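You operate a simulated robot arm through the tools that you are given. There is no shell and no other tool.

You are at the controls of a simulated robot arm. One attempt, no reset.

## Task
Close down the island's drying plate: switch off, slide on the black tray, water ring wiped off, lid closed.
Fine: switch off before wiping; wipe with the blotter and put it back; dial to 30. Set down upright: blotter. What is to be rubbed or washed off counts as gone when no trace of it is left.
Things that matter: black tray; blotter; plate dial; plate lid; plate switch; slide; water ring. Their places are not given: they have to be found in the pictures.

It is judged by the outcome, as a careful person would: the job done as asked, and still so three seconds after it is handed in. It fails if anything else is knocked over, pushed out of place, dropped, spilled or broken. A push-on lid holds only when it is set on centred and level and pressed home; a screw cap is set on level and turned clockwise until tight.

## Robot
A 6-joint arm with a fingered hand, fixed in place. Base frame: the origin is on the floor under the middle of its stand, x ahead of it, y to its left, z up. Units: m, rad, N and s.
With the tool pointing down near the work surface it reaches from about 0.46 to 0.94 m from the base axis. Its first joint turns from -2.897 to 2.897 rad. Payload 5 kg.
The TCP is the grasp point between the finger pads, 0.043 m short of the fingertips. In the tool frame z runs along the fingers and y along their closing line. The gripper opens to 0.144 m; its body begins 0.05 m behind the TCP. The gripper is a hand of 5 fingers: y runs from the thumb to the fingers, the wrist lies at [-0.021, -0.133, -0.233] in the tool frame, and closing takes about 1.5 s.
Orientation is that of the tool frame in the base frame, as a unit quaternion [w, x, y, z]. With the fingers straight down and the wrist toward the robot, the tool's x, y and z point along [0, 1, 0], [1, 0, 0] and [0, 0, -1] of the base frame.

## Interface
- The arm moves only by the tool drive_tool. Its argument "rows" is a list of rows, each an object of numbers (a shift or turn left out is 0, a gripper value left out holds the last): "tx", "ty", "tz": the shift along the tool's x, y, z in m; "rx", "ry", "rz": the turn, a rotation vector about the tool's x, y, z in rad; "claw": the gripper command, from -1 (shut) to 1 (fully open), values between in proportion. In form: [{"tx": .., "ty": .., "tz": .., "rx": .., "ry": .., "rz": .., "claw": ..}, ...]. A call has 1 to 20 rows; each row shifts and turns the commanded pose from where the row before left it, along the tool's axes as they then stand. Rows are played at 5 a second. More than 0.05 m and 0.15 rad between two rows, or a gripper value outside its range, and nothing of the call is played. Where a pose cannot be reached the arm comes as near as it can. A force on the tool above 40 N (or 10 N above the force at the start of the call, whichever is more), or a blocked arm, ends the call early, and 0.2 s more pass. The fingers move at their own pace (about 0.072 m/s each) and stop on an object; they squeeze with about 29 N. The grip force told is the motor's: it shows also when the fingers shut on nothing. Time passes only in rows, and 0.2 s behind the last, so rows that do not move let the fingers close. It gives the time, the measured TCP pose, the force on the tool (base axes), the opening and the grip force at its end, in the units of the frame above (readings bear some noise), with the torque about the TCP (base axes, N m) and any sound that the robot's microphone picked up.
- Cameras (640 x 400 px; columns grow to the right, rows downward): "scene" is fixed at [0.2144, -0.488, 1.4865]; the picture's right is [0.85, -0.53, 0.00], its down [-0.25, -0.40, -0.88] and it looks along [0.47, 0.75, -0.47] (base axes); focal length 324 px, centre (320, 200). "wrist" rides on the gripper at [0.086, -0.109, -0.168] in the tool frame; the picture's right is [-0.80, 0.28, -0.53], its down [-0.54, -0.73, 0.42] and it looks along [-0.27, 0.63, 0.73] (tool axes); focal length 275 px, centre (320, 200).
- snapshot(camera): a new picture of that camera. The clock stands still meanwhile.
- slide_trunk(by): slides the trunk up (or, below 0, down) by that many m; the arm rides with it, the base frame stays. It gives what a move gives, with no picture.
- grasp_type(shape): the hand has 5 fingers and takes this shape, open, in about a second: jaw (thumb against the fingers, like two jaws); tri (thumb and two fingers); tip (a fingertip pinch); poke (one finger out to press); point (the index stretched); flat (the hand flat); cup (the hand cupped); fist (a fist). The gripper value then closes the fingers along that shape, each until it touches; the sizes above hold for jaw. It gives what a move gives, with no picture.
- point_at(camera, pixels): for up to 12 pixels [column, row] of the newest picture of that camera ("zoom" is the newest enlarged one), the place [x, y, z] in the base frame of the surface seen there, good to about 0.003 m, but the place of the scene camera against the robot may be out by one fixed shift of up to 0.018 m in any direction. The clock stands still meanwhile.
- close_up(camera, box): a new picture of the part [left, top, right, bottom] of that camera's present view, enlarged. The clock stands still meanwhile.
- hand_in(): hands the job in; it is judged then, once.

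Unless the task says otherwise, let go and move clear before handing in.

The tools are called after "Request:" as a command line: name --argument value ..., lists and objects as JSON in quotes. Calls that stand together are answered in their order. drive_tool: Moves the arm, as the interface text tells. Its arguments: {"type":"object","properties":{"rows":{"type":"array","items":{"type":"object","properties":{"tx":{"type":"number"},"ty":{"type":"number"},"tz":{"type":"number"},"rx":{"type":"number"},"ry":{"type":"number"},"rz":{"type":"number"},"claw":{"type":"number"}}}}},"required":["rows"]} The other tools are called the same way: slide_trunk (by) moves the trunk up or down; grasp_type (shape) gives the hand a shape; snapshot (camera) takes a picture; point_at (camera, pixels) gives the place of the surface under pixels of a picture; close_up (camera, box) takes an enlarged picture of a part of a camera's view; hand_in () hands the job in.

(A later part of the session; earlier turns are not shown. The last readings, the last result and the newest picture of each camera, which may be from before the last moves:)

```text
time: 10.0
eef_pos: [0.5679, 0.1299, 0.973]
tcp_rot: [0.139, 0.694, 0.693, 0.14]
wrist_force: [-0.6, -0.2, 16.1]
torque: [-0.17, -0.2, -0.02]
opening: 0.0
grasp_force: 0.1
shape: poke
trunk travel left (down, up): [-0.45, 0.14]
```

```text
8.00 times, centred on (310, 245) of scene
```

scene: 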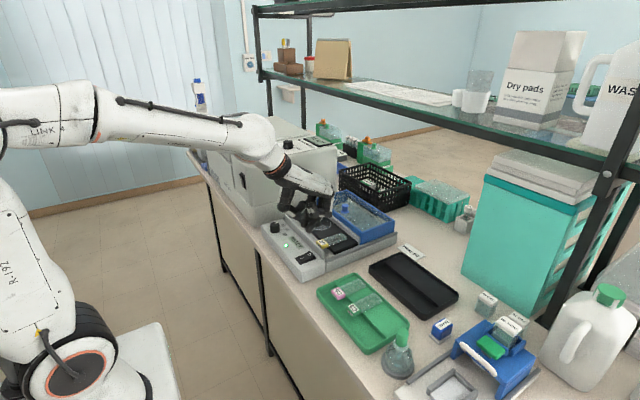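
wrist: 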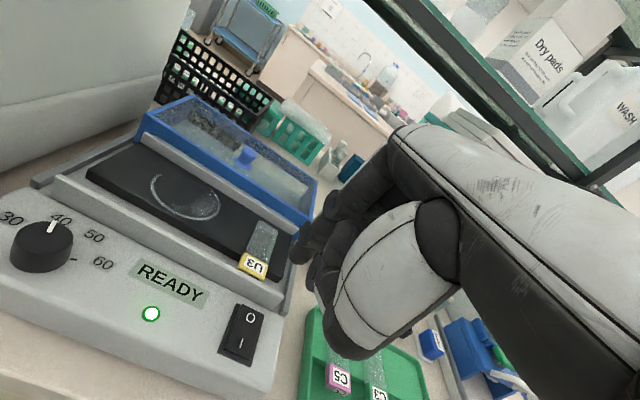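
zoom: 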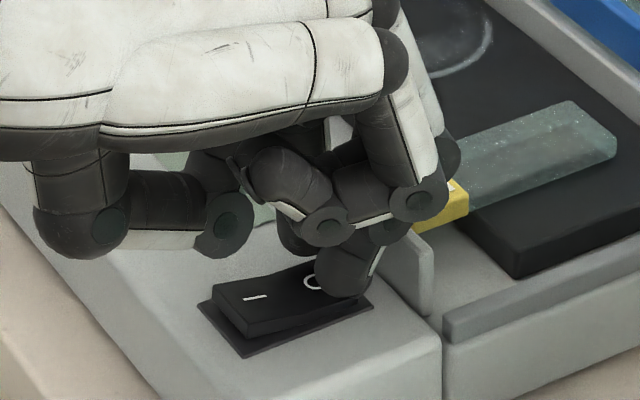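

The rocker has tipped, with the I side now raised and a 16 N contact force. I'll lift off and check the LED.

Request:
drive_tool --rows '[{"ty": 0.0038, "tz": -0.00925}, {"ty": 0.0114, "tz": -0.0278}, {"ty": 0.0152, "tz": -0.037}, {}]'

Request:
snapshot --camera "wrist"

Request:
close_up --camera "scene" --box '[260, 200, 350, 270]'

```text
time: 11.0
eef_pos: [0.5673, 0.1294, 1.0502]
tcp_rot: [0.137, 0.693, 0.694, 0.138]
wrist_force: [-1.2, -0.5, -0.2]
torque: [0.02, -0.04, -0.01]
opening: 0.0
grasp_force: 0.2
shape: poke
trunk travel left (down, up): [-0.45, 0.14]
```

```text
taken
```

wrist: 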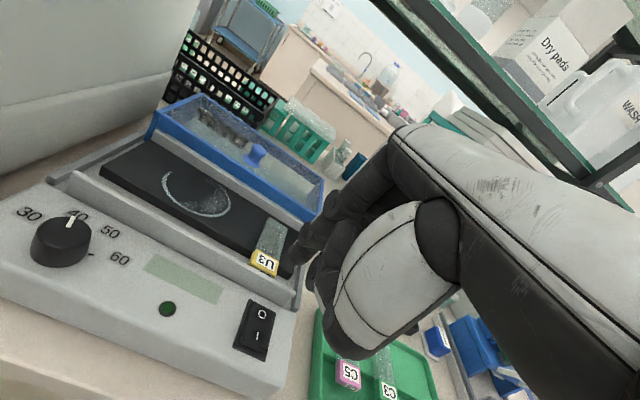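

```text
5.71 times, centred on (305, 235) of scene
```

zoom: 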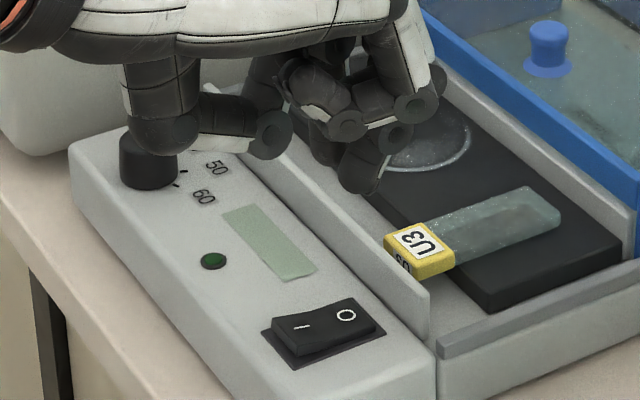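

The LED and display are dark, so the plate is off. Next is the dial, at wrist pixels (60,240) with its pointer near 40, and I'll measure the marks.

Request:
close_up --camera "wrist" --box '[0, 190, 140, 290]'

Request:
point_at --camera "zoom" --pixels '[[275, 175], [330, 130], [320, 160], [140, 105], [335, 90], [360, 140], [500, 185], [545, 310], [415, 285], [260, 320], [240, 200], [200, 150]]'

Request:
close_up --camera "scene" --box '[255, 205, 311, 240]'

```text
4.00 times, centred on (70, 240) of wrist
```

zoom: 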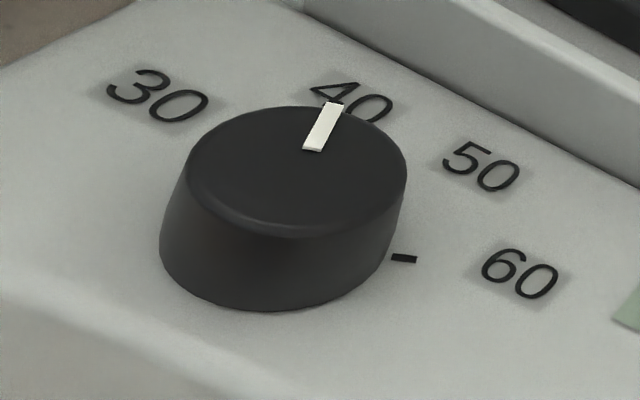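

```text
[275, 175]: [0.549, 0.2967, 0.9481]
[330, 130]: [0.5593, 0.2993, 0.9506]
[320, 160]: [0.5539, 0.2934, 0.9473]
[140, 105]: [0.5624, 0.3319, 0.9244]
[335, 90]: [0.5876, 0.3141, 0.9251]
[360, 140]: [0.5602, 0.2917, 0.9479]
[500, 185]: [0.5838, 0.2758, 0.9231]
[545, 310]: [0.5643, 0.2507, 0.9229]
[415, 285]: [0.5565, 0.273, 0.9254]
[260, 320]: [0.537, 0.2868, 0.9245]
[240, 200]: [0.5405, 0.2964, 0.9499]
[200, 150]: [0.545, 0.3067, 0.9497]
```

```text
11.43 times, centred on (283, 222) of scene
```

zoom: 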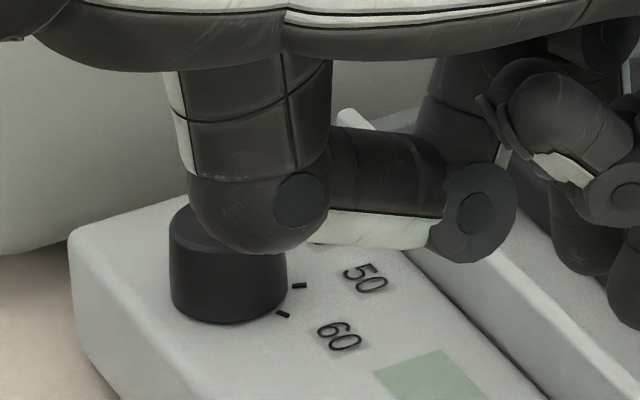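

By the camera model, the dial centre is at (0.5525, 0.298) with its top at z≈0.95. The pointer is at about 22° (40), and 30 is about 42° further counter-clockwise. I'll straighten the hand, move above the dial and take the tri shape.

Request:
drive_tool --rows '[{"rx": 0.13}, {"rx": 0.13}, {"rx": 0.13}, {"tx": 0.042, "ty": -0.0037}, {"tx": 0.042, "ty": -0.0037}, {"tx": 0.042, "ty": -0.0037}, {"tx": 0.042, "ty": -0.0037}, {}]'

Request:
grasp_type --shape "tri"

Request:
snapshot --camera "wrist"

Request:
close_up --camera "scene" --box '[220, 150, 340, 240]'

```text
time: 12.8
eef_pos: [0.552, 0.296, 1.0515]
tcp_rot: [0.0, 0.707, 0.707, 0.0]
wrist_force: [-0.3, 1.2, 1.0]
torque: [-0.07, -0.01, 0.04]
opening: 0.0001
grasp_force: 0.0
shape: poke
trunk travel left (down, up): [-0.45, 0.14]
```

```text
time: 13.7
eef_pos: [0.5531, 0.2944, 1.0509]
tcp_rot: [0.0, 0.707, 0.707, -0.001]
wrist_force: [-0.1, 0.7, 0.4]
torque: [-0.02, 0.03, -0.01]
opening: 0.1438
grasp_force: 0.1
shape: tri
trunk travel left (down, up): [-0.45, 0.14]
```

```text
taken
```

wrist: 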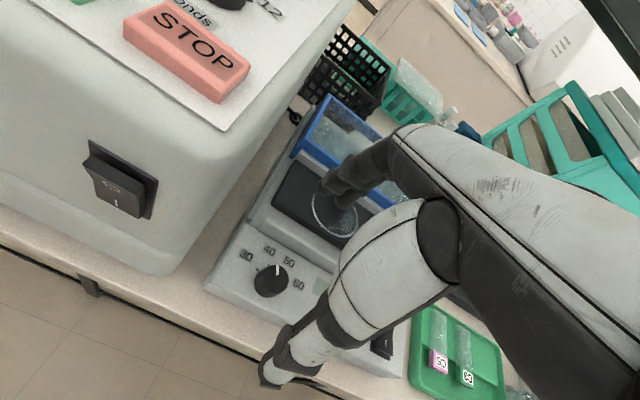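

```text
4.44 times, centred on (280, 195) of scene
```

zoom: 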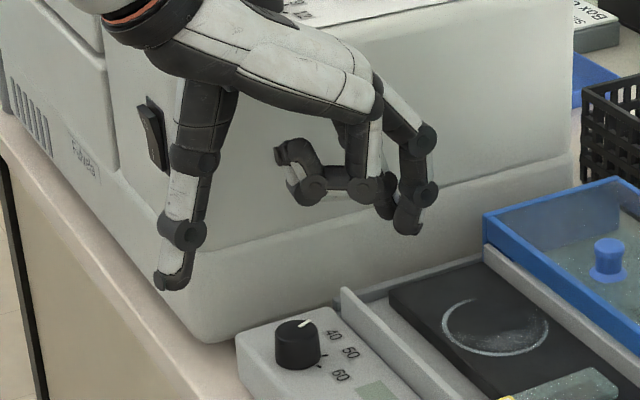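

The tri shape is open around the area above the dial. I'll zoom in on the dial to place it accurately and set a finer angle reference.

Request:
close_up --camera "wrist" --box '[220, 230, 320, 310]'

Request:
point_at --camera "zoom" --pixels '[[345, 225], [400, 200], [300, 265], [170, 125], [320, 90], [450, 165], [510, 300], [290, 310]]'

```text
5.00 times, centred on (270, 270) of wrist
```

zoom: 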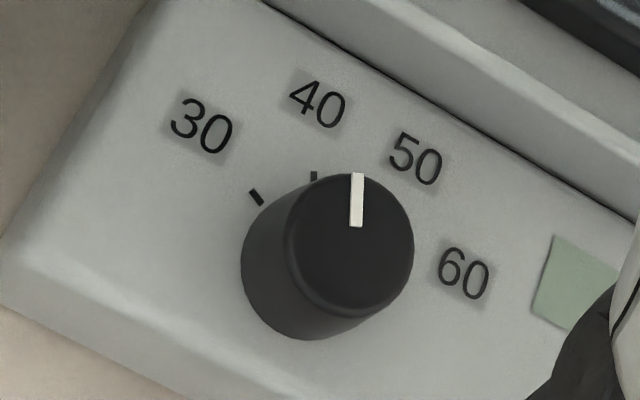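

```text
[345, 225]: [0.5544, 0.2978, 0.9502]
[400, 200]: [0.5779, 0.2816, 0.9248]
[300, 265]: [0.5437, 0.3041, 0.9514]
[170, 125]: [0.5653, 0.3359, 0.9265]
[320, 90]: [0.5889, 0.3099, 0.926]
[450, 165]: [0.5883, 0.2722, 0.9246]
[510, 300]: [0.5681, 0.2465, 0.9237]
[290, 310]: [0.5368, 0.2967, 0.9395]
```

The dial centre is close to (0.552, 0.2945), and the pointer needs about 43° counter-clockwise to reach 30. I'll part-close the tri grip in the air to check where the fingertips sit.

Request:
drive_tool --rows '[{"claw": -0.2}, {"claw": -0.2}, {"claw": -0.2}, {"claw": -0.2}, {"claw": -0.2}]'

Request:
close_up --camera "scene" --box '[240, 170, 320, 230]'

Request:
snapshot --camera "wrist"

```text
time: 14.9
eef_pos: [0.5525, 0.2947, 1.0517]
tcp_rot: [0.001, 0.707, 0.707, 0.001]
wrist_force: [-0.7, 0.1, 0.2]
torque: [0.0, 0.01, -0.01]
opening: 0.0582
grasp_force: 0.1
shape: tri
trunk travel left (down, up): [-0.45, 0.14]
```

```text
6.67 times, centred on (280, 200) of scene
```

zoom: 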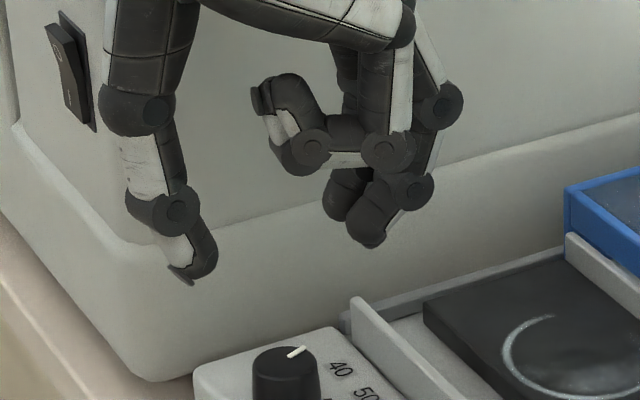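

```text
taken
```

wrist: 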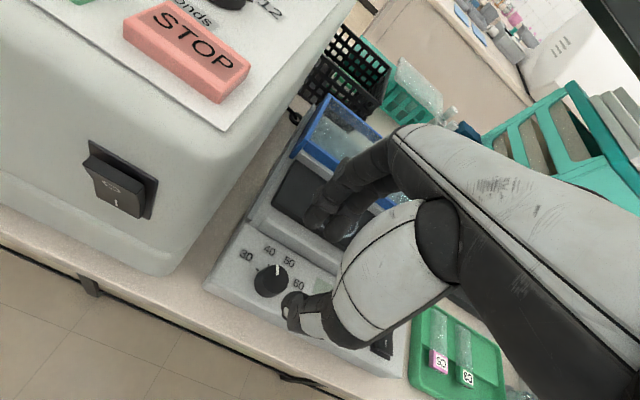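

Shape tri is kept. I'll measure the tips of the thumb at (190,275) and the two fingers at (340,215) and (370,243).

Request:
point_at --camera "zoom" --pixels '[[192, 280], [200, 265], [180, 262], [175, 210], [370, 238], [375, 220], [338, 210], [345, 190], [410, 188], [310, 150], [385, 150], [355, 225]]'

Request:
point_at --camera "wrist" --pixels '[[285, 300], [300, 315], [310, 320], [315, 222], [325, 210], [345, 232], [340, 215], [370, 170]]'

```text
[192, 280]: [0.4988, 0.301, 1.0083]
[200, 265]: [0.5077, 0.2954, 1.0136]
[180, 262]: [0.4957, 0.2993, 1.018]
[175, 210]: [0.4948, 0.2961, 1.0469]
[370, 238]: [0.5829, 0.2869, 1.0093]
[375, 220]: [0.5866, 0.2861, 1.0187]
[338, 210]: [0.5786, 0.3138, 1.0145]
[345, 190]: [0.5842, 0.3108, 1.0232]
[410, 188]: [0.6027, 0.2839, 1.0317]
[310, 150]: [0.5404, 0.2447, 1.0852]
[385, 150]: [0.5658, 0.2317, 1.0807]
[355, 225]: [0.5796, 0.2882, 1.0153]
```

```text
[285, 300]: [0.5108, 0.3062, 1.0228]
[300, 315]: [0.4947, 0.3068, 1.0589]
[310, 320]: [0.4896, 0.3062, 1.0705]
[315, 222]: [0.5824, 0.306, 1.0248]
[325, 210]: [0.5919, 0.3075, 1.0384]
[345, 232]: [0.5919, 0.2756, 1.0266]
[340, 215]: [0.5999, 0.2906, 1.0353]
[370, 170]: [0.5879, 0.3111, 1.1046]
```

The tips sit about 4.2 cm below the TCP and straddle it evenly. I'll yaw the hand about 20° so the fingers clear the strip, narrow the opening, and come down to just above the dial.

Request:
drive_tool --rows '[{"rz": -0.12, "claw": -0.25}, {"rz": -0.12}, {"rz": -0.12}, {"tz": 0.02}, {"tz": 0.02}, {"tz": 0.006}, {}]'

Request:
snapshot --camera "wrist"

Request:
close_up --camera "scene" --box '[240, 190, 320, 250]'

```text
time: 16.5
eef_pos: [0.5524, 0.2948, 1.0052]
tcp_rot: [0.0, 0.569, 0.822, 0.0]
wrist_force: [0.6, 0.3, 0.2]
torque: [0.02, -0.03, 0.04]
opening: 0.0542
grasp_force: 0.0
shape: tri
trunk travel left (down, up): [-0.45, 0.14]
```

```text
taken
```

wrist: 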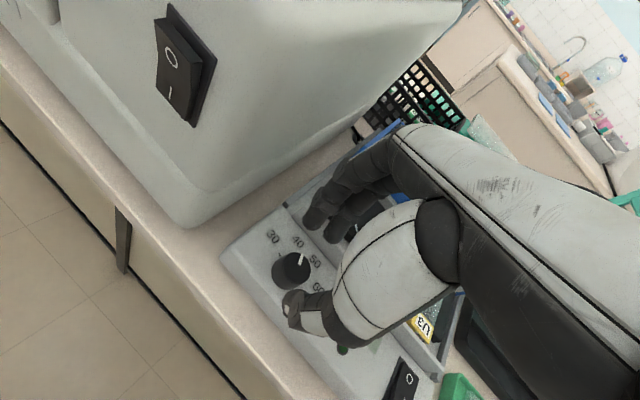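

```text
6.67 times, centred on (280, 220) of scene
```

zoom: 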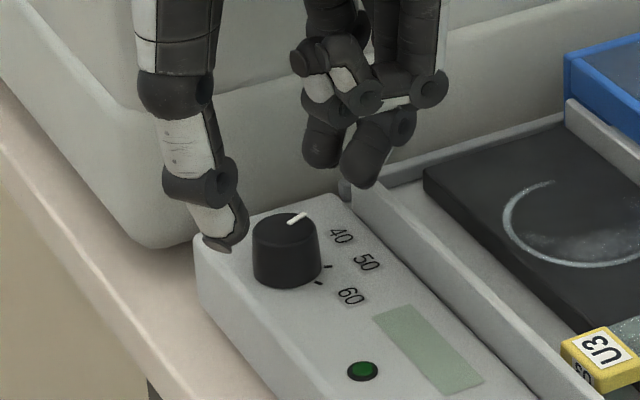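

The thumb and fingers straddle the dial evenly in the scene close-up. I'll lower to the grip height and then close.

Request:
drive_tool --rows '[{"tz": 0.01}, {"tz": 0.01}, {"tz": 0.009}, {}]'

Request:
close_up --camera "scene" --box '[240, 190, 320, 250]'

```text
time: 17.5
eef_pos: [0.553, 0.2966, 0.9774]
tcp_rot: [0.002, 0.568, 0.823, 0.001]
wrist_force: [-5.9, 2.1, 20.1]
torque: [0.19, -0.84, 0.13]
opening: 0.0535
grasp_force: 0.1
shape: tri
trunk travel left (down, up): [-0.45, 0.14]
```

```text
6.67 times, centred on (280, 220) of scene
```

zoom: 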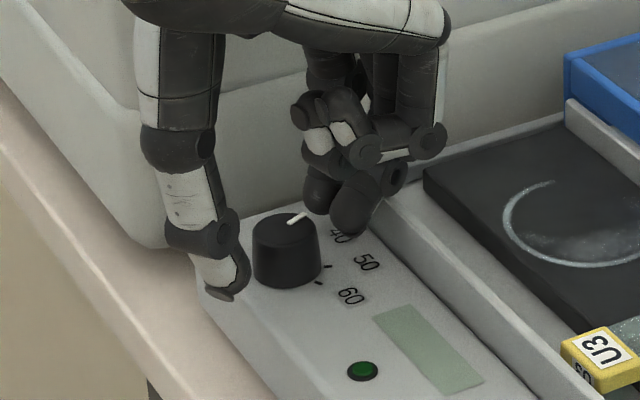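

There is 20 N on the tool, and the torque puts the contact near x≈0.603, so a finger joint is resting on the strip. I'll back up, yaw the hand further so the fingers stay off the strip, and try again.

Request:
drive_tool --rows '[{"tz": -0.01}, {"tz": -0.015}, {"rz": -0.14}, {"rz": -0.14}, {"rz": -0.14}, {"rz": -0.14}, {"claw": -0.3}, {}]'

Request:
close_up --camera "scene" --box '[240, 190, 320, 250]'

Request:
snapshot --camera "wrist"

```text
time: 19.3
eef_pos: [0.5528, 0.2956, 0.9999]
tcp_rot: [0.0, 0.32, 0.948, 0.001]
wrist_force: [0.3, -0.4, -0.4]
torque: [-0.01, 0.01, -0.01]
opening: 0.051
grasp_force: 0.0
shape: tri
trunk travel left (down, up): [-0.45, 0.14]
```

```text
6.67 times, centred on (280, 220) of scene
```

zoom: 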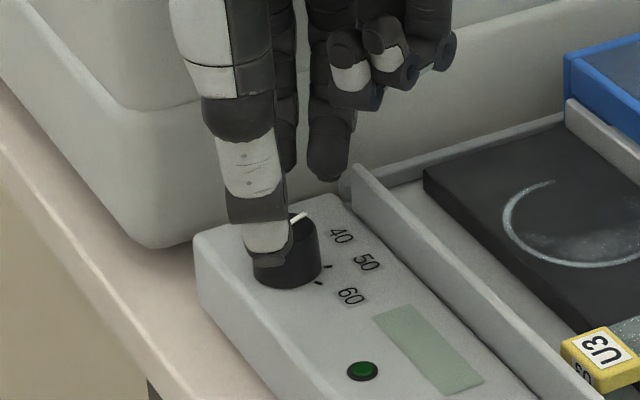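

```text
taken
```

wrist: 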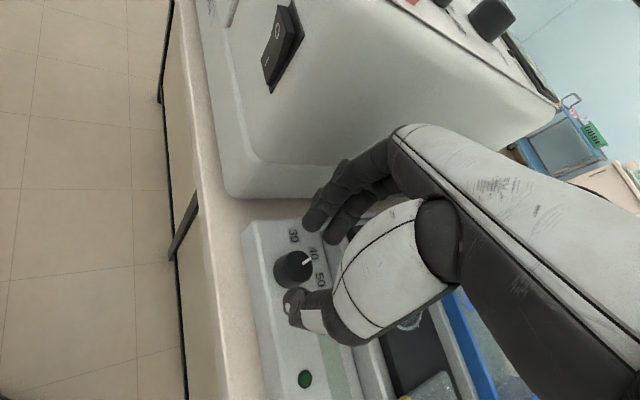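

A finger joint could still touch the strip at this 53° yaw. I'll turn about 20° more before lowering.

Request:
drive_tool --rows '[{"rz": -0.12}, {"rz": -0.12}, {"rz": -0.12}, {}]'

Request:
close_up --camera "scene" --box '[240, 190, 320, 250]'

Request:
close_up --camera "wrist" --box '[220, 160, 400, 340]'

```text
time: 20.3
eef_pos: [0.5532, 0.2953, 0.9984]
tcp_rot: [0.0, 0.144, 0.99, 0.001]
wrist_force: [0.3, -0.6, -0.3]
torque: [0.01, 0.04, 0.04]
opening: 0.051
grasp_force: 0.1
shape: tri
trunk travel left (down, up): [-0.45, 0.14]
```

```text
6.67 times, centred on (280, 220) of scene
```

zoom: 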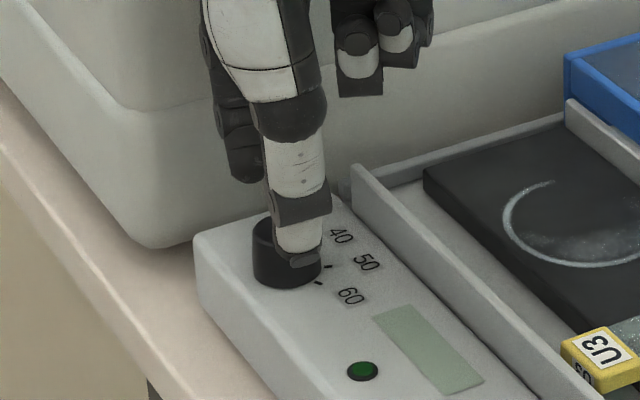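

```text
2.22 times, centred on (310, 250) of wrist
```

zoom: 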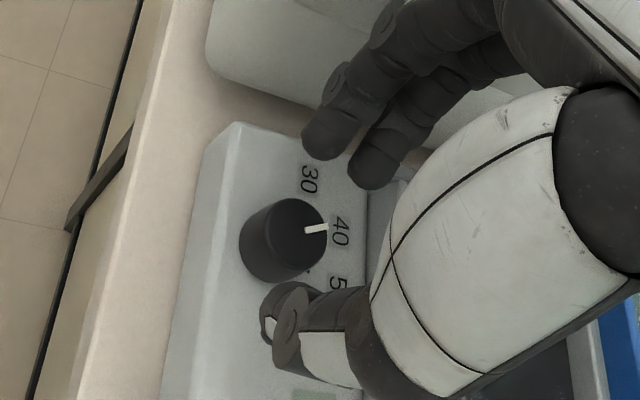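

The fingers are now clear of the strip and straddle the dial at 73° yaw. I'll lower to grip height and watch the force.

Request:
drive_tool --rows '[{"tz": 0.008}, {"tz": 0.008}, {"tz": 0.006}, {}]'

Request:
close_up --camera "wrist" --box '[220, 160, 400, 340]'

```text
time: 21.3
eef_pos: [0.5535, 0.2959, 0.9777]
tcp_rot: [0.0, 0.145, 0.989, 0.002]
wrist_force: [-0.2, -0.1, -0.3]
torque: [0.03, -0.02, 0.0]
opening: 0.0511
grasp_force: 0.1
shape: tri
trunk travel left (down, up): [-0.45, 0.14]
```

```text
2.22 times, centred on (310, 250) of wrist
```

zoom: 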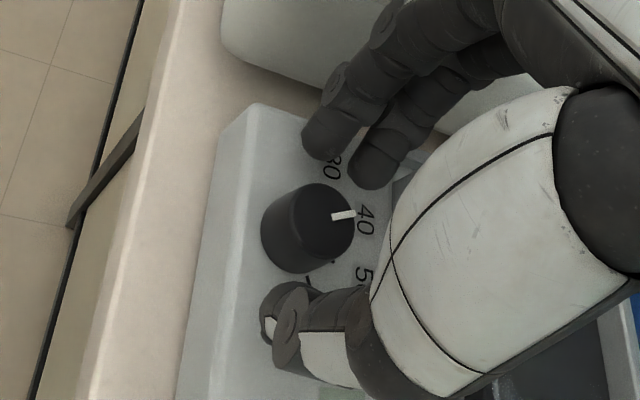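

No contact forces. I'll go 3 mm lower and close on the dial.

Request:
drive_tool --rows '[{"tz": 0.003}, {"claw": -1}, {"claw": -1}, {"claw": -1}, {"claw": -1}, {"claw": -1}]'

Request:
close_up --camera "wrist" --box '[220, 160, 400, 340]'

```text
time: 22.7
eef_pos: [0.5526, 0.2946, 0.9743]
tcp_rot: [0.0, 0.144, 0.99, 0.0]
wrist_force: [-1.4, -2.3, -2.7]
torque: [-0.01, 0.01, 0.01]
opening: 0.0209
grasp_force: 29.4
shape: tri
trunk travel left (down, up): [-0.45, 0.14]
```

```text
2.22 times, centred on (310, 250) of wrist
```

zoom: 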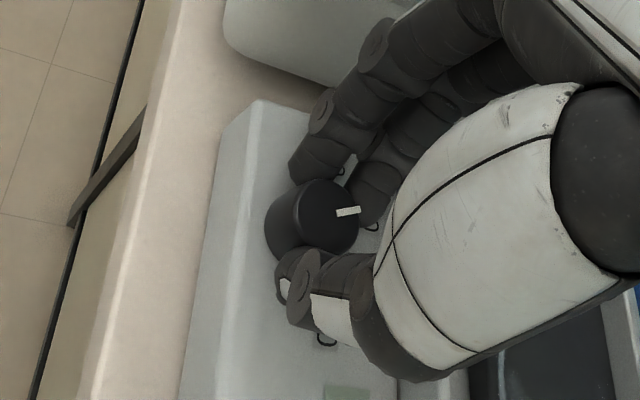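

The dial is gripped by the thumb and two fingers with the force balanced. I'll turn it counter-clockwise from above by about 0.6 rad and look.

Request:
drive_tool --rows '[{"rz": -0.1}, {"rz": -0.1}, {"rz": -0.1}, {"rz": -0.1}, {"rz": -0.1}, {"rz": -0.1}, {}]'

Request:
snapshot --camera "wrist"

Request:
close_up --camera "scene" --box '[240, 190, 320, 250]'

```text
time: 24.3
eef_pos: [0.5533, 0.2966, 0.9751]
tcp_rot: [0.001, -0.155, 0.988, 0.0]
wrist_force: [1.3, 6.8, -4.4]
torque: [0.36, 0.0, -0.04]
opening: 0.0206
grasp_force: 28.9
shape: tri
trunk travel left (down, up): [-0.45, 0.14]
```

```text
taken
```

wrist: 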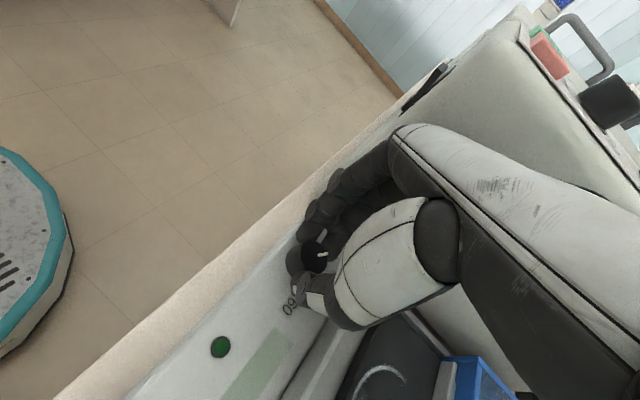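

```text
6.67 times, centred on (280, 220) of scene
```

zoom: 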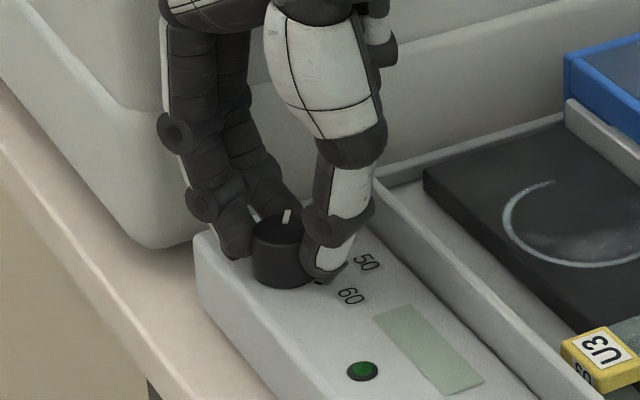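

The pointer has turned together with the hand. I'll add the remaining 0.15 rad.

Request:
drive_tool --rows '[{"rz": -0.075}, {"rz": -0.075}, {}]'

Request:
close_up --camera "wrist" --box '[260, 200, 360, 320]'

Request:
close_up --camera "scene" --box '[260, 205, 310, 240]'

```text
time: 25.1
eef_pos: [0.553, 0.2953, 0.9746]
tcp_rot: [0.0, -0.228, 0.974, 0.0]
wrist_force: [-1.5, 7.2, -1.8]
torque: [0.38, 0.08, -0.02]
opening: 0.0204
grasp_force: 28.8
shape: tri
trunk travel left (down, up): [-0.45, 0.14]
```

```text
3.33 times, centred on (310, 260) of wrist
```

zoom: 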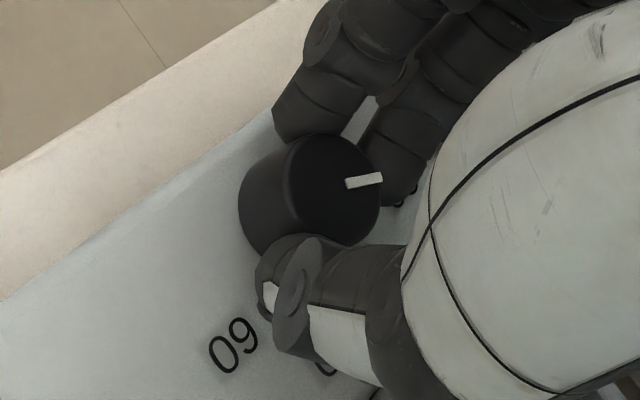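

```text
11.43 times, centred on (285, 222) of scene
```

zoom: 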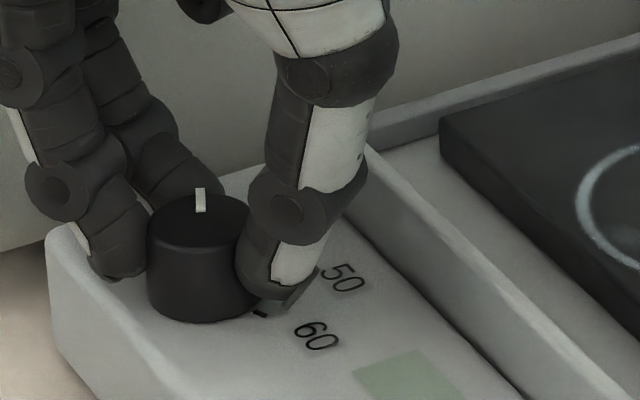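

By the camera model the pointer is at about 64°, in line with the 30 mark. I'll release, lift and verify.

Request:
drive_tool --rows '[{"claw": -0.3}, {"claw": -0.3}, {"claw": -0.3}, {"claw": -0.3}, {"tz": -0.02}, {"tz": -0.03}, {"tz": -0.03}, {}]'

Request:
snapshot --camera "wrist"

Request:
close_up --camera "scene" --box '[260, 205, 310, 240]'

```text
time: 26.9
eef_pos: [0.5534, 0.2964, 1.0557]
tcp_rot: [0.0, -0.228, 0.974, 0.0]
wrist_force: [-0.7, 0.4, 0.3]
torque: [0.03, 0.0, 0.02]
opening: 0.0501
grasp_force: 0.1
shape: tri
trunk travel left (down, up): [-0.45, 0.14]
```

```text
taken
```

wrist: 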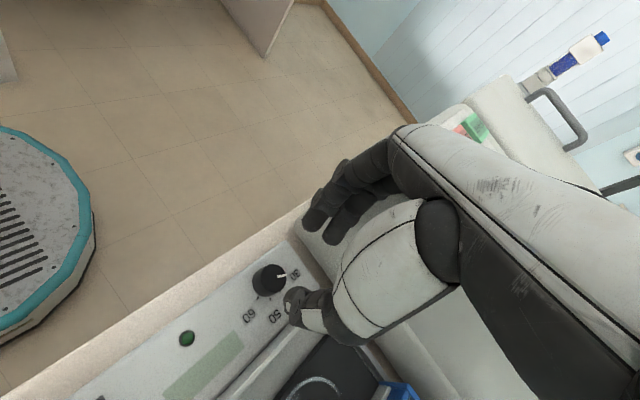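

```text
11.43 times, centred on (285, 222) of scene
```

zoom: 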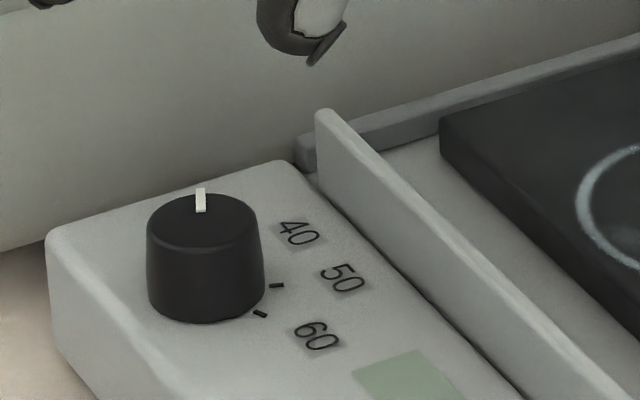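

The hand is clear, and I'll check the pointer against the 30 mark in the wrist view around (270,280).

Request:
close_up --camera "wrist" --box '[240, 250, 320, 320]'

```text
5.71 times, centred on (280, 285) of wrist
```

zoom: 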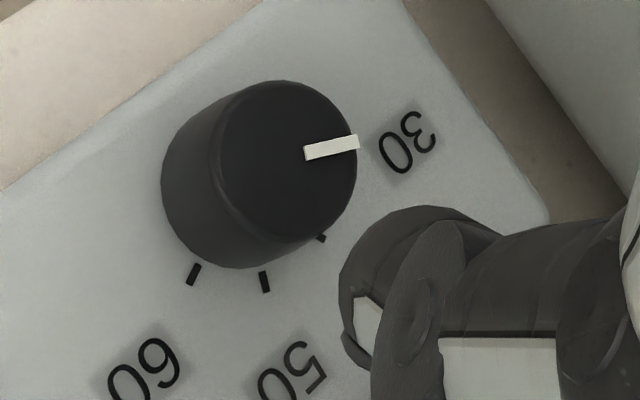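

The pointer lines up with 30 at about 65–66°, matching the label's 65.7°. Next is the slide: I'll turn to 90° yaw, move above its label near (0.628, 0.146), and look at the tip shape.

Request:
drive_tool --rows '[{"rz": 0.115}, {"rz": 0.115}, {"rz": 0.115}, {"rz": 0.115}, {"tx": -0.015, "ty": -0.03}, {"tx": -0.015, "ty": -0.03}, {"tx": -0.015, "ty": -0.03}, {"tx": -0.015, "ty": -0.03}, {"tx": -0.015, "ty": -0.03}, {}]'

Request:
grasp_type --shape "tip"

Request:
snapshot --camera "wrist"

Request:
close_up --camera "scene" --box '[270, 170, 390, 270]'

```text
time: 29.1
eef_pos: [0.6283, 0.1445, 1.0552]
tcp_rot: [0.0, 0.0, 1.0, 0.001]
wrist_force: [0.7, -0.7, 0.3]
torque: [0.04, 0.0, -0.01]
opening: 0.0502
grasp_force: 0.0
shape: tri
trunk travel left (down, up): [-0.45, 0.14]
```

```text
time: 30.0
eef_pos: [0.6286, 0.1444, 1.0537]
tcp_rot: [0.0, 0.0, 1.0, 0.0]
wrist_force: [-0.7, 0.2, -0.9]
torque: [0.0, 0.01, 0.0]
opening: 0.1437
grasp_force: 0.1
shape: tip
trunk travel left (down, up): [-0.45, 0.14]
```

```text
taken
```

wrist: 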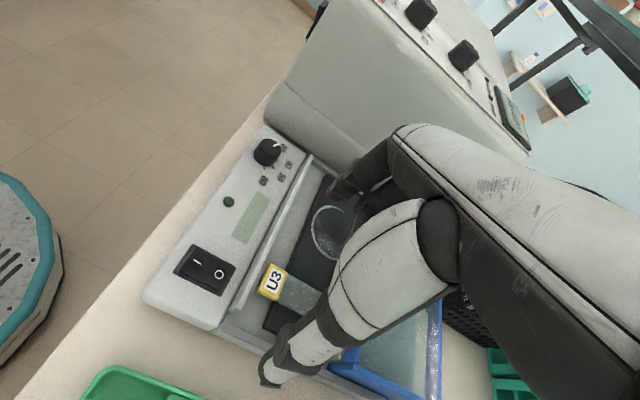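

```text
4.00 times, centred on (330, 220) of scene
```

zoom: 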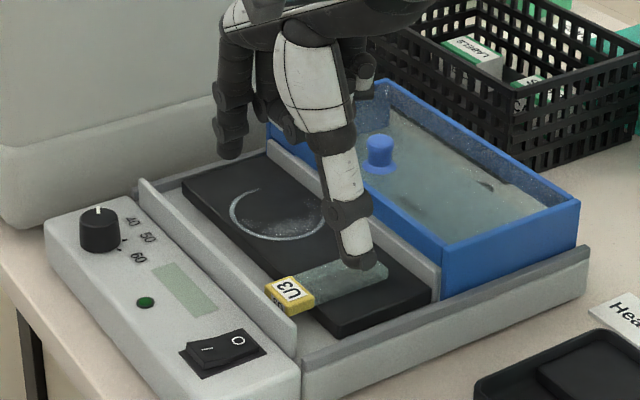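

The tip shape uses the thumb and one finger. I'll close up on the slide's label end to measure its size.

Request:
close_up --camera "wrist" --box '[240, 240, 340, 340]'

Request:
close_up --camera "scene" --box '[310, 225, 374, 265]'

Request:
point_at --camera "zoom" --pixels '[[85, 165], [35, 165], [35, 195], [75, 230], [130, 200], [85, 125], [200, 140], [170, 200], [120, 230], [300, 110], [230, 270], [300, 140]]'

```text
4.00 times, centred on (290, 290) of wrist
```

zoom: 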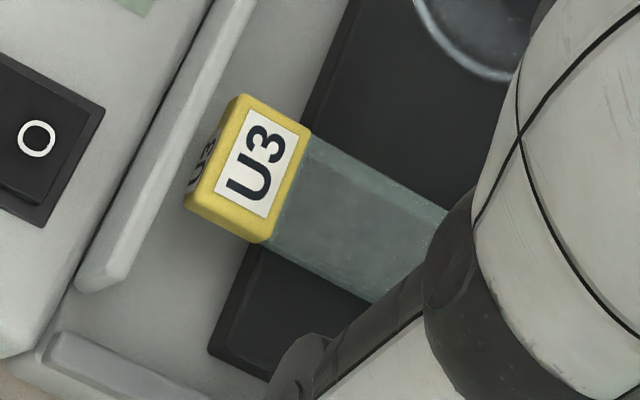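

```text
10.00 times, centred on (342, 245) of scene
```

zoom: 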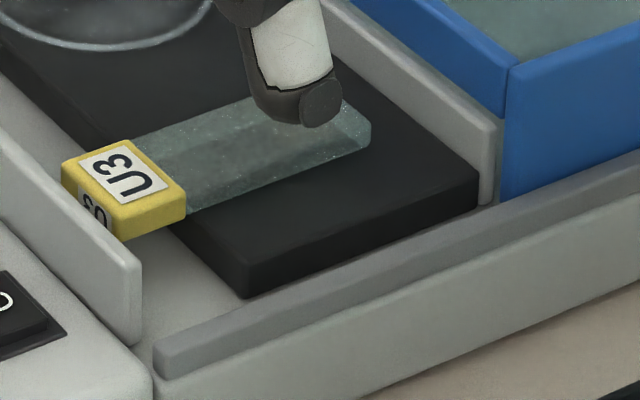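

```text
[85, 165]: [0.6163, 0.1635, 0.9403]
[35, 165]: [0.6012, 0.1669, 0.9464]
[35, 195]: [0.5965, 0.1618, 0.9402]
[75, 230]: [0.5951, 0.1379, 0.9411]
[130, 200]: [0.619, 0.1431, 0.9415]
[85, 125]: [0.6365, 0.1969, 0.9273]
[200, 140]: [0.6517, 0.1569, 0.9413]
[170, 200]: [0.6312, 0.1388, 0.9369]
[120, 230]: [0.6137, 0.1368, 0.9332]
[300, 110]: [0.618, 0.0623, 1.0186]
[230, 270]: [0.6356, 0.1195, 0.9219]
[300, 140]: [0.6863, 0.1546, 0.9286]
```

The slide block is about 3 cm wide, centred near y≈0.143, and runs from x≈0.617 to about 0.70. I'll use the tri grip across its glass near the balance point at x≈0.655, so I'll set the shape and move above it.

Request:
grasp_type --shape "tri"

Request:
drive_tool --rows '[{"tx": -0.0265, "ty": -0.001, "claw": -0.1}, {"claw": -0.1}, {"claw": -0.1}, {"tz": 0.02}, {"tz": 0.02}, {}]'

Request:
snapshot --camera "wrist"

Request:
close_up --camera "scene" --box '[290, 190, 386, 250]'

```text
time: 30.9
eef_pos: [0.6293, 0.1434, 1.0534]
tcp_rot: [0.0, 0.001, 1.0, 0.001]
wrist_force: [-0.6, -0.2, 0.2]
torque: [0.01, -0.01, 0.01]
opening: 0.1435
grasp_force: 0.1
shape: tri
trunk travel left (down, up): [-0.45, 0.14]
```

```text
time: 32.3
eef_pos: [0.6539, 0.143, 1.0143]
tcp_rot: [0.0, 0.0, 1.0, 0.0]
wrist_force: [0.4, 0.2, -0.1]
torque: [-0.03, 0.0, 0.03]
opening: 0.0652
grasp_force: 0.1
shape: tri
trunk travel left (down, up): [-0.45, 0.14]
```

```text
taken
```

wrist: 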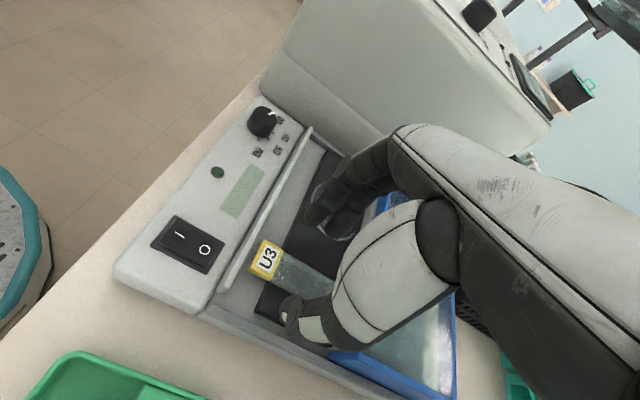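

```text
6.67 times, centred on (338, 220) of scene
```

zoom: 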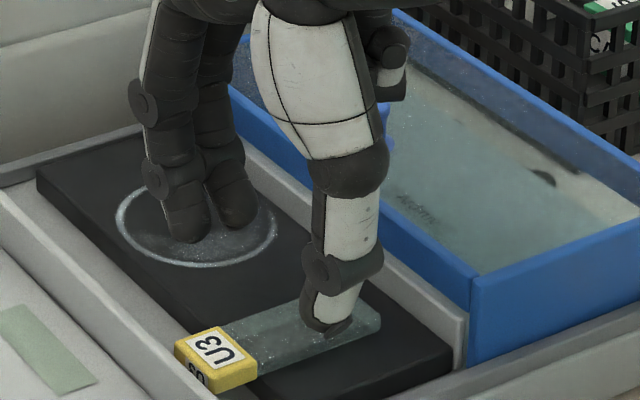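

The thumb and fingers straddle the glass evenly in the scene close-up. I'll descend toward the plate, watching for contact.

Request:
drive_tool --rows '[{"tz": 0.012}, {"tz": 0.012}, {"tz": 0.008}, {"tz": 0.003}, {}]'

Request:
close_up --camera "scene" --box '[300, 200, 380, 250]'

Request:
close_up --camera "wrist" --box '[240, 160, 400, 360]'

```text
time: 33.5
eef_pos: [0.6551, 0.1443, 0.9793]
tcp_rot: [0.0, 0.001, 1.0, 0.0]
wrist_force: [0.8, 0.1, 0.1]
torque: [0.0, 0.03, 0.02]
opening: 0.0652
grasp_force: 0.0
shape: tri
trunk travel left (down, up): [-0.45, 0.14]
```

```text
8.00 times, centred on (340, 225) of scene
```

zoom: 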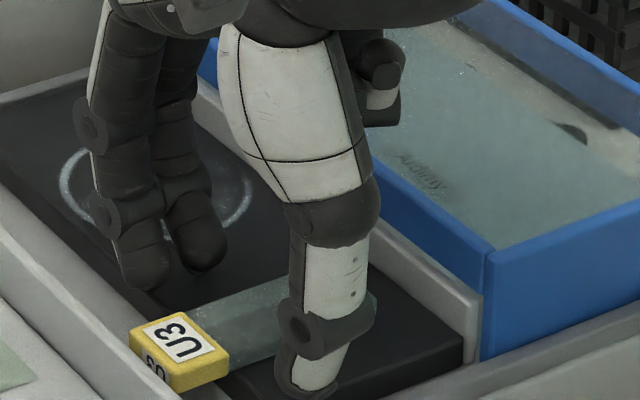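

```text
2.00 times, centred on (320, 260) of wrist
```

zoom: 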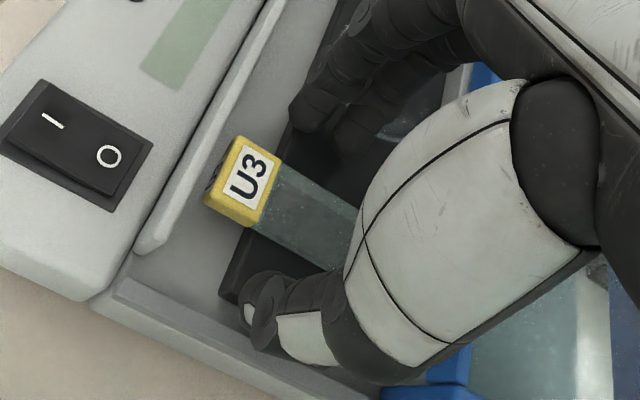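

No contact yet and the tips are just above the plate, so I'll close on the glass.

Request:
drive_tool --rows '[{"claw": -1}, {"claw": -1}, {"claw": -1}, {"claw": -1}, {"claw": -1}]'

Request:
close_up --camera "scene" --box '[300, 210, 380, 260]'

Request:
close_up --camera "wrist" --box '[240, 160, 400, 360]'

```text
time: 34.7
eef_pos: [0.6547, 0.1435, 0.9841]
tcp_rot: [0.003, 0.001, 1.0, 0.002]
wrist_force: [0.0, -0.3, 24.1]
torque: [-0.13, -0.06, -0.27]
opening: 0.0222
grasp_force: 29.2
shape: tri
trunk travel left (down, up): [-0.45, 0.14]
```

```text
8.00 times, centred on (340, 235) of scene
```

zoom: 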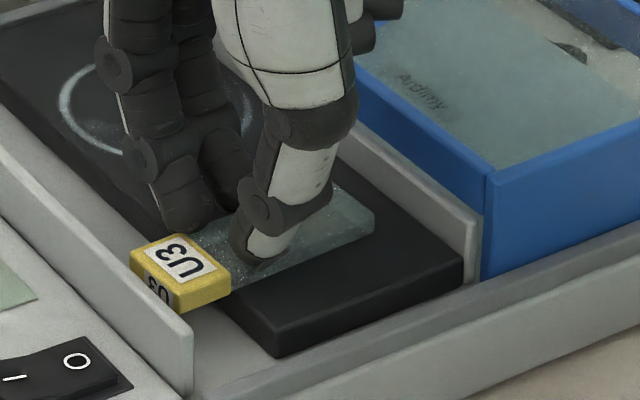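

```text
2.00 times, centred on (320, 260) of wrist
```

zoom: 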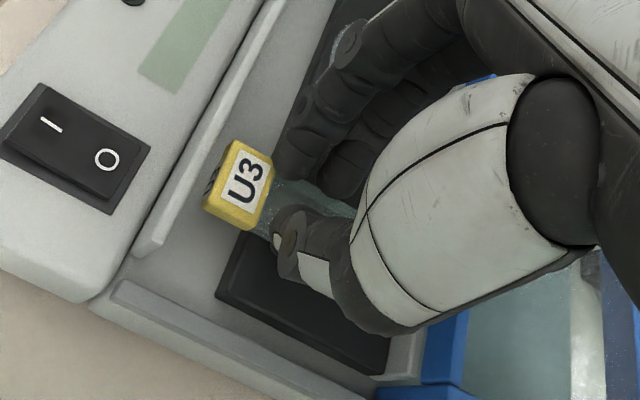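

There's now a 24 N upward force, so the tips lowered while closing and may be pressing on the plate or on the glass. I'll look closely before lifting.

Request:
close_up --camera "scene" --box '[316, 222, 356, 252]'

Request:
close_up --camera "wrist" --box '[280, 210, 360, 300]'

```text
13.33 times, centred on (336, 237) of scene
```

zoom: 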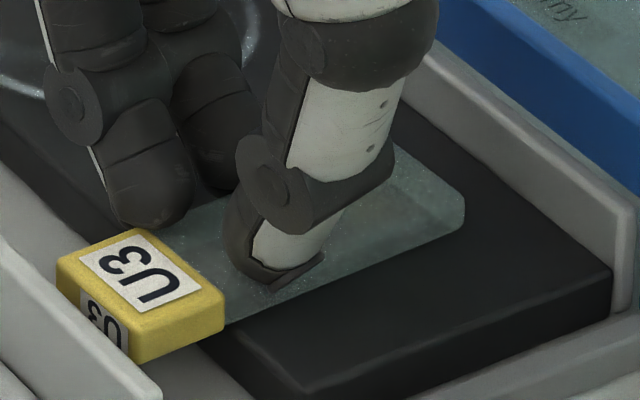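

```text
4.44 times, centred on (320, 255) of wrist
```

zoom: 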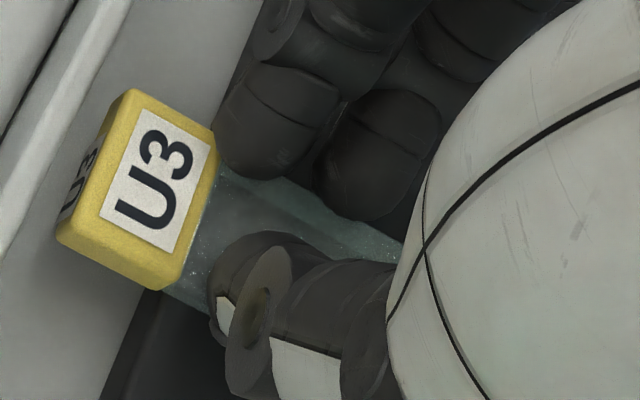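

The thumb tip has ridden up onto the glass top and isn't gripping the side. I'll reopen, lift slightly and look at the tips before setting a lower start.

Request:
drive_tool --rows '[{"claw": -0.3}, {"claw": -0.3}, {"tz": -0.004, "claw": -0.3}, {"claw": -0.3}]'

Request:
close_up --camera "scene" --box '[316, 222, 356, 252]'

Request:
close_up --camera "wrist" --box '[260, 190, 360, 320]'

```text
time: 35.7
eef_pos: [0.6544, 0.1447, 0.984]
tcp_rot: [0.0, 0.0, 1.0, 0.0]
wrist_force: [0.2, -0.2, 0.6]
torque: [0.01, 0.05, 0.0]
opening: 0.05
grasp_force: 0.2
shape: tri
trunk travel left (down, up): [-0.45, 0.14]
```

```text
13.33 times, centred on (336, 237) of scene
```

zoom: 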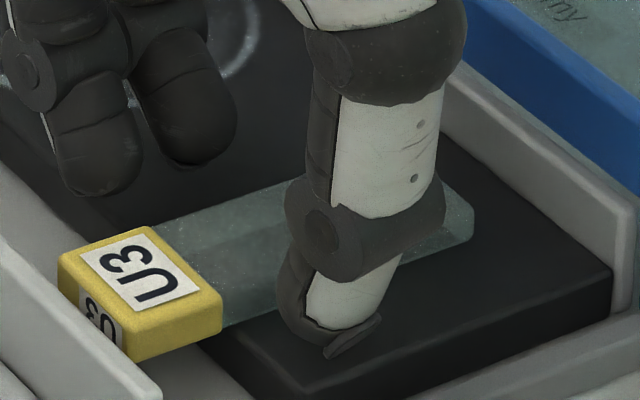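

```text
3.08 times, centred on (310, 255) of wrist
```

zoom: 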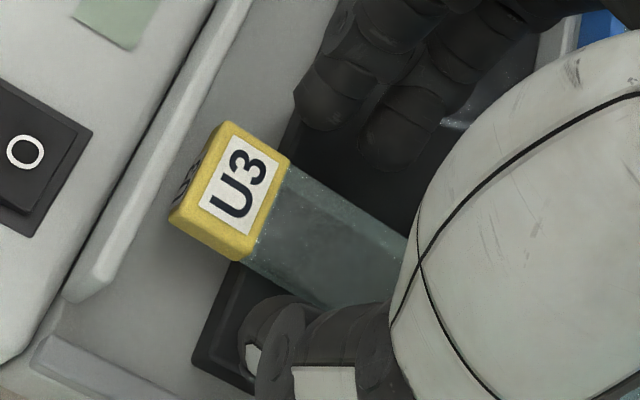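

The slide is undisturbed. I'll lower in small steps until the tips just reach the plate.

Request:
drive_tool --rows '[{"tz": 0.004}, {"tz": 0.003}, {}]'

Request:
drive_tool --rows '[{"tz": 0.002}, {}]'

Request:
close_up --camera "scene" --box '[316, 222, 356, 252]'

```text
time: 36.5
eef_pos: [0.6538, 0.1433, 0.9778]
tcp_rot: [0.001, 0.0, 1.0, 0.001]
wrist_force: [0.3, 0.0, 9.1]
torque: [-0.41, 0.04, 0.0]
opening: 0.0508
grasp_force: 0.1
shape: tri
trunk travel left (down, up): [-0.45, 0.14]
```

```text
time: 37.1
eef_pos: [0.6543, 0.1445, 0.9779]
tcp_rot: [0.002, 0.001, 1.0, 0.002]
wrist_force: [0.4, -1.5, 26.5]
torque: [-0.94, 0.11, 0.01]
opening: 0.052
grasp_force: 0.0
shape: tri
trunk travel left (down, up): [-0.45, 0.14]
```

```text
13.33 times, centred on (336, 237) of scene
```

zoom: 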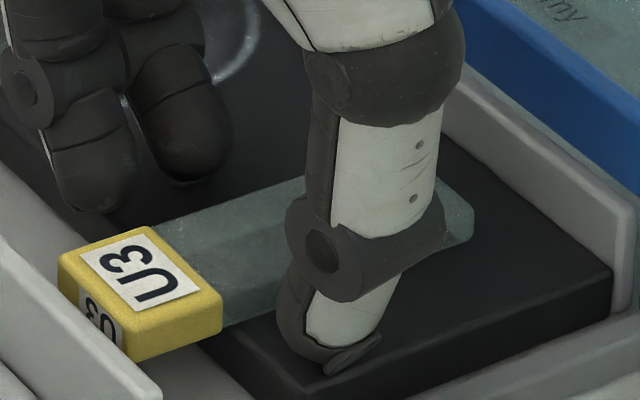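

The thumb touches the plate first (torque −0.94 at 26 N), so the two fingers must be higher. I'll ease off and measure the fingertip heights.

Request:
drive_tool --rows '[{"tz": -0.004}, {}]'

Request:
close_up --camera "scene" --box '[316, 222, 356, 252]'

Request:
point_at --camera "zoom" --pixels '[[95, 190], [95, 205], [190, 175], [195, 160], [320, 350], [335, 350], [300, 340], [345, 355], [260, 230], [250, 280], [420, 340], [100, 300]]'

```text
time: 37.7
eef_pos: [0.6546, 0.145, 0.9773]
tcp_rot: [0.0, 0.001, 1.0, 0.0]
wrist_force: [0.9, 0.8, 10.3]
torque: [-0.32, 0.0, 0.03]
opening: 0.0513
grasp_force: 0.0
shape: tri
trunk travel left (down, up): [-0.45, 0.14]
```

```text
13.33 times, centred on (336, 237) of scene
```

zoom: 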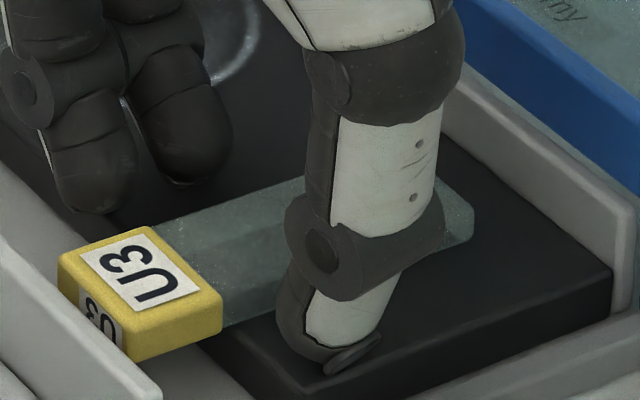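

```text
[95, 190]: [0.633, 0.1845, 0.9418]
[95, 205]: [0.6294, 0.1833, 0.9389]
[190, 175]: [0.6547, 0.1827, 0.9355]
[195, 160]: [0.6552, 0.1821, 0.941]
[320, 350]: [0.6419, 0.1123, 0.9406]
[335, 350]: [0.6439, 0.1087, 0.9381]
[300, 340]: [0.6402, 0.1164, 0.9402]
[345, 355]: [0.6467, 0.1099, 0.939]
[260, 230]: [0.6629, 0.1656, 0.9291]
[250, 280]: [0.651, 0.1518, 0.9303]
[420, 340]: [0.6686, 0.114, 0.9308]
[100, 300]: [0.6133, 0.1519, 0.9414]
```

The fingers' tips sit about 3–5 mm higher than the thumb's. I'll rise a bit, roll the hand 0.12 rad to level the tips, and shift to keep them centred.

Request:
drive_tool --rows '[{"tz": -0.008}, {"rx": 0.06, "ty": 0.0025}, {"rx": 0.06, "ty": 0.0025}, {}]'

Request:
close_up --camera "scene" --box '[316, 222, 356, 252]'

Request:
point_at --camera "zoom" --pixels '[[95, 180], [190, 170], [325, 325], [335, 335], [90, 200], [185, 185]]'

```text
time: 38.7
eef_pos: [0.6536, 0.1482, 0.9864]
tcp_rot: [0.0, -0.001, 0.998, -0.061]
wrist_force: [-0.2, 0.1, 0.5]
torque: [-0.02, 0.0, -0.03]
opening: 0.0506
grasp_force: 0.1
shape: tri
trunk travel left (down, up): [-0.45, 0.14]
```

```text
13.33 times, centred on (336, 237) of scene
```

zoom: 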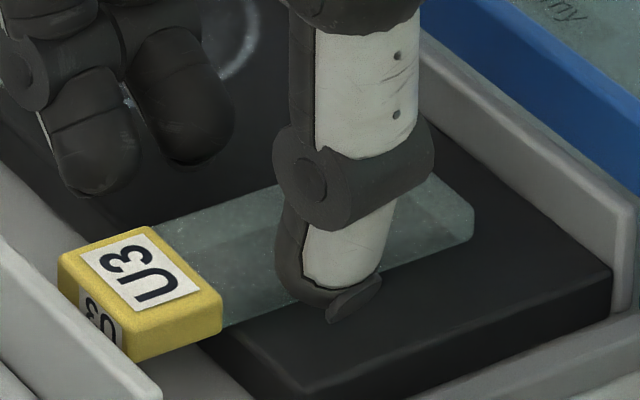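

```text
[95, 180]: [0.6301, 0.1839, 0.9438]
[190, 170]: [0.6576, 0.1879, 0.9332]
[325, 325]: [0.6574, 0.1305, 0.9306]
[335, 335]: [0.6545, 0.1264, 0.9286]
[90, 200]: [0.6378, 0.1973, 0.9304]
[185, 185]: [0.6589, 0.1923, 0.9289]
```

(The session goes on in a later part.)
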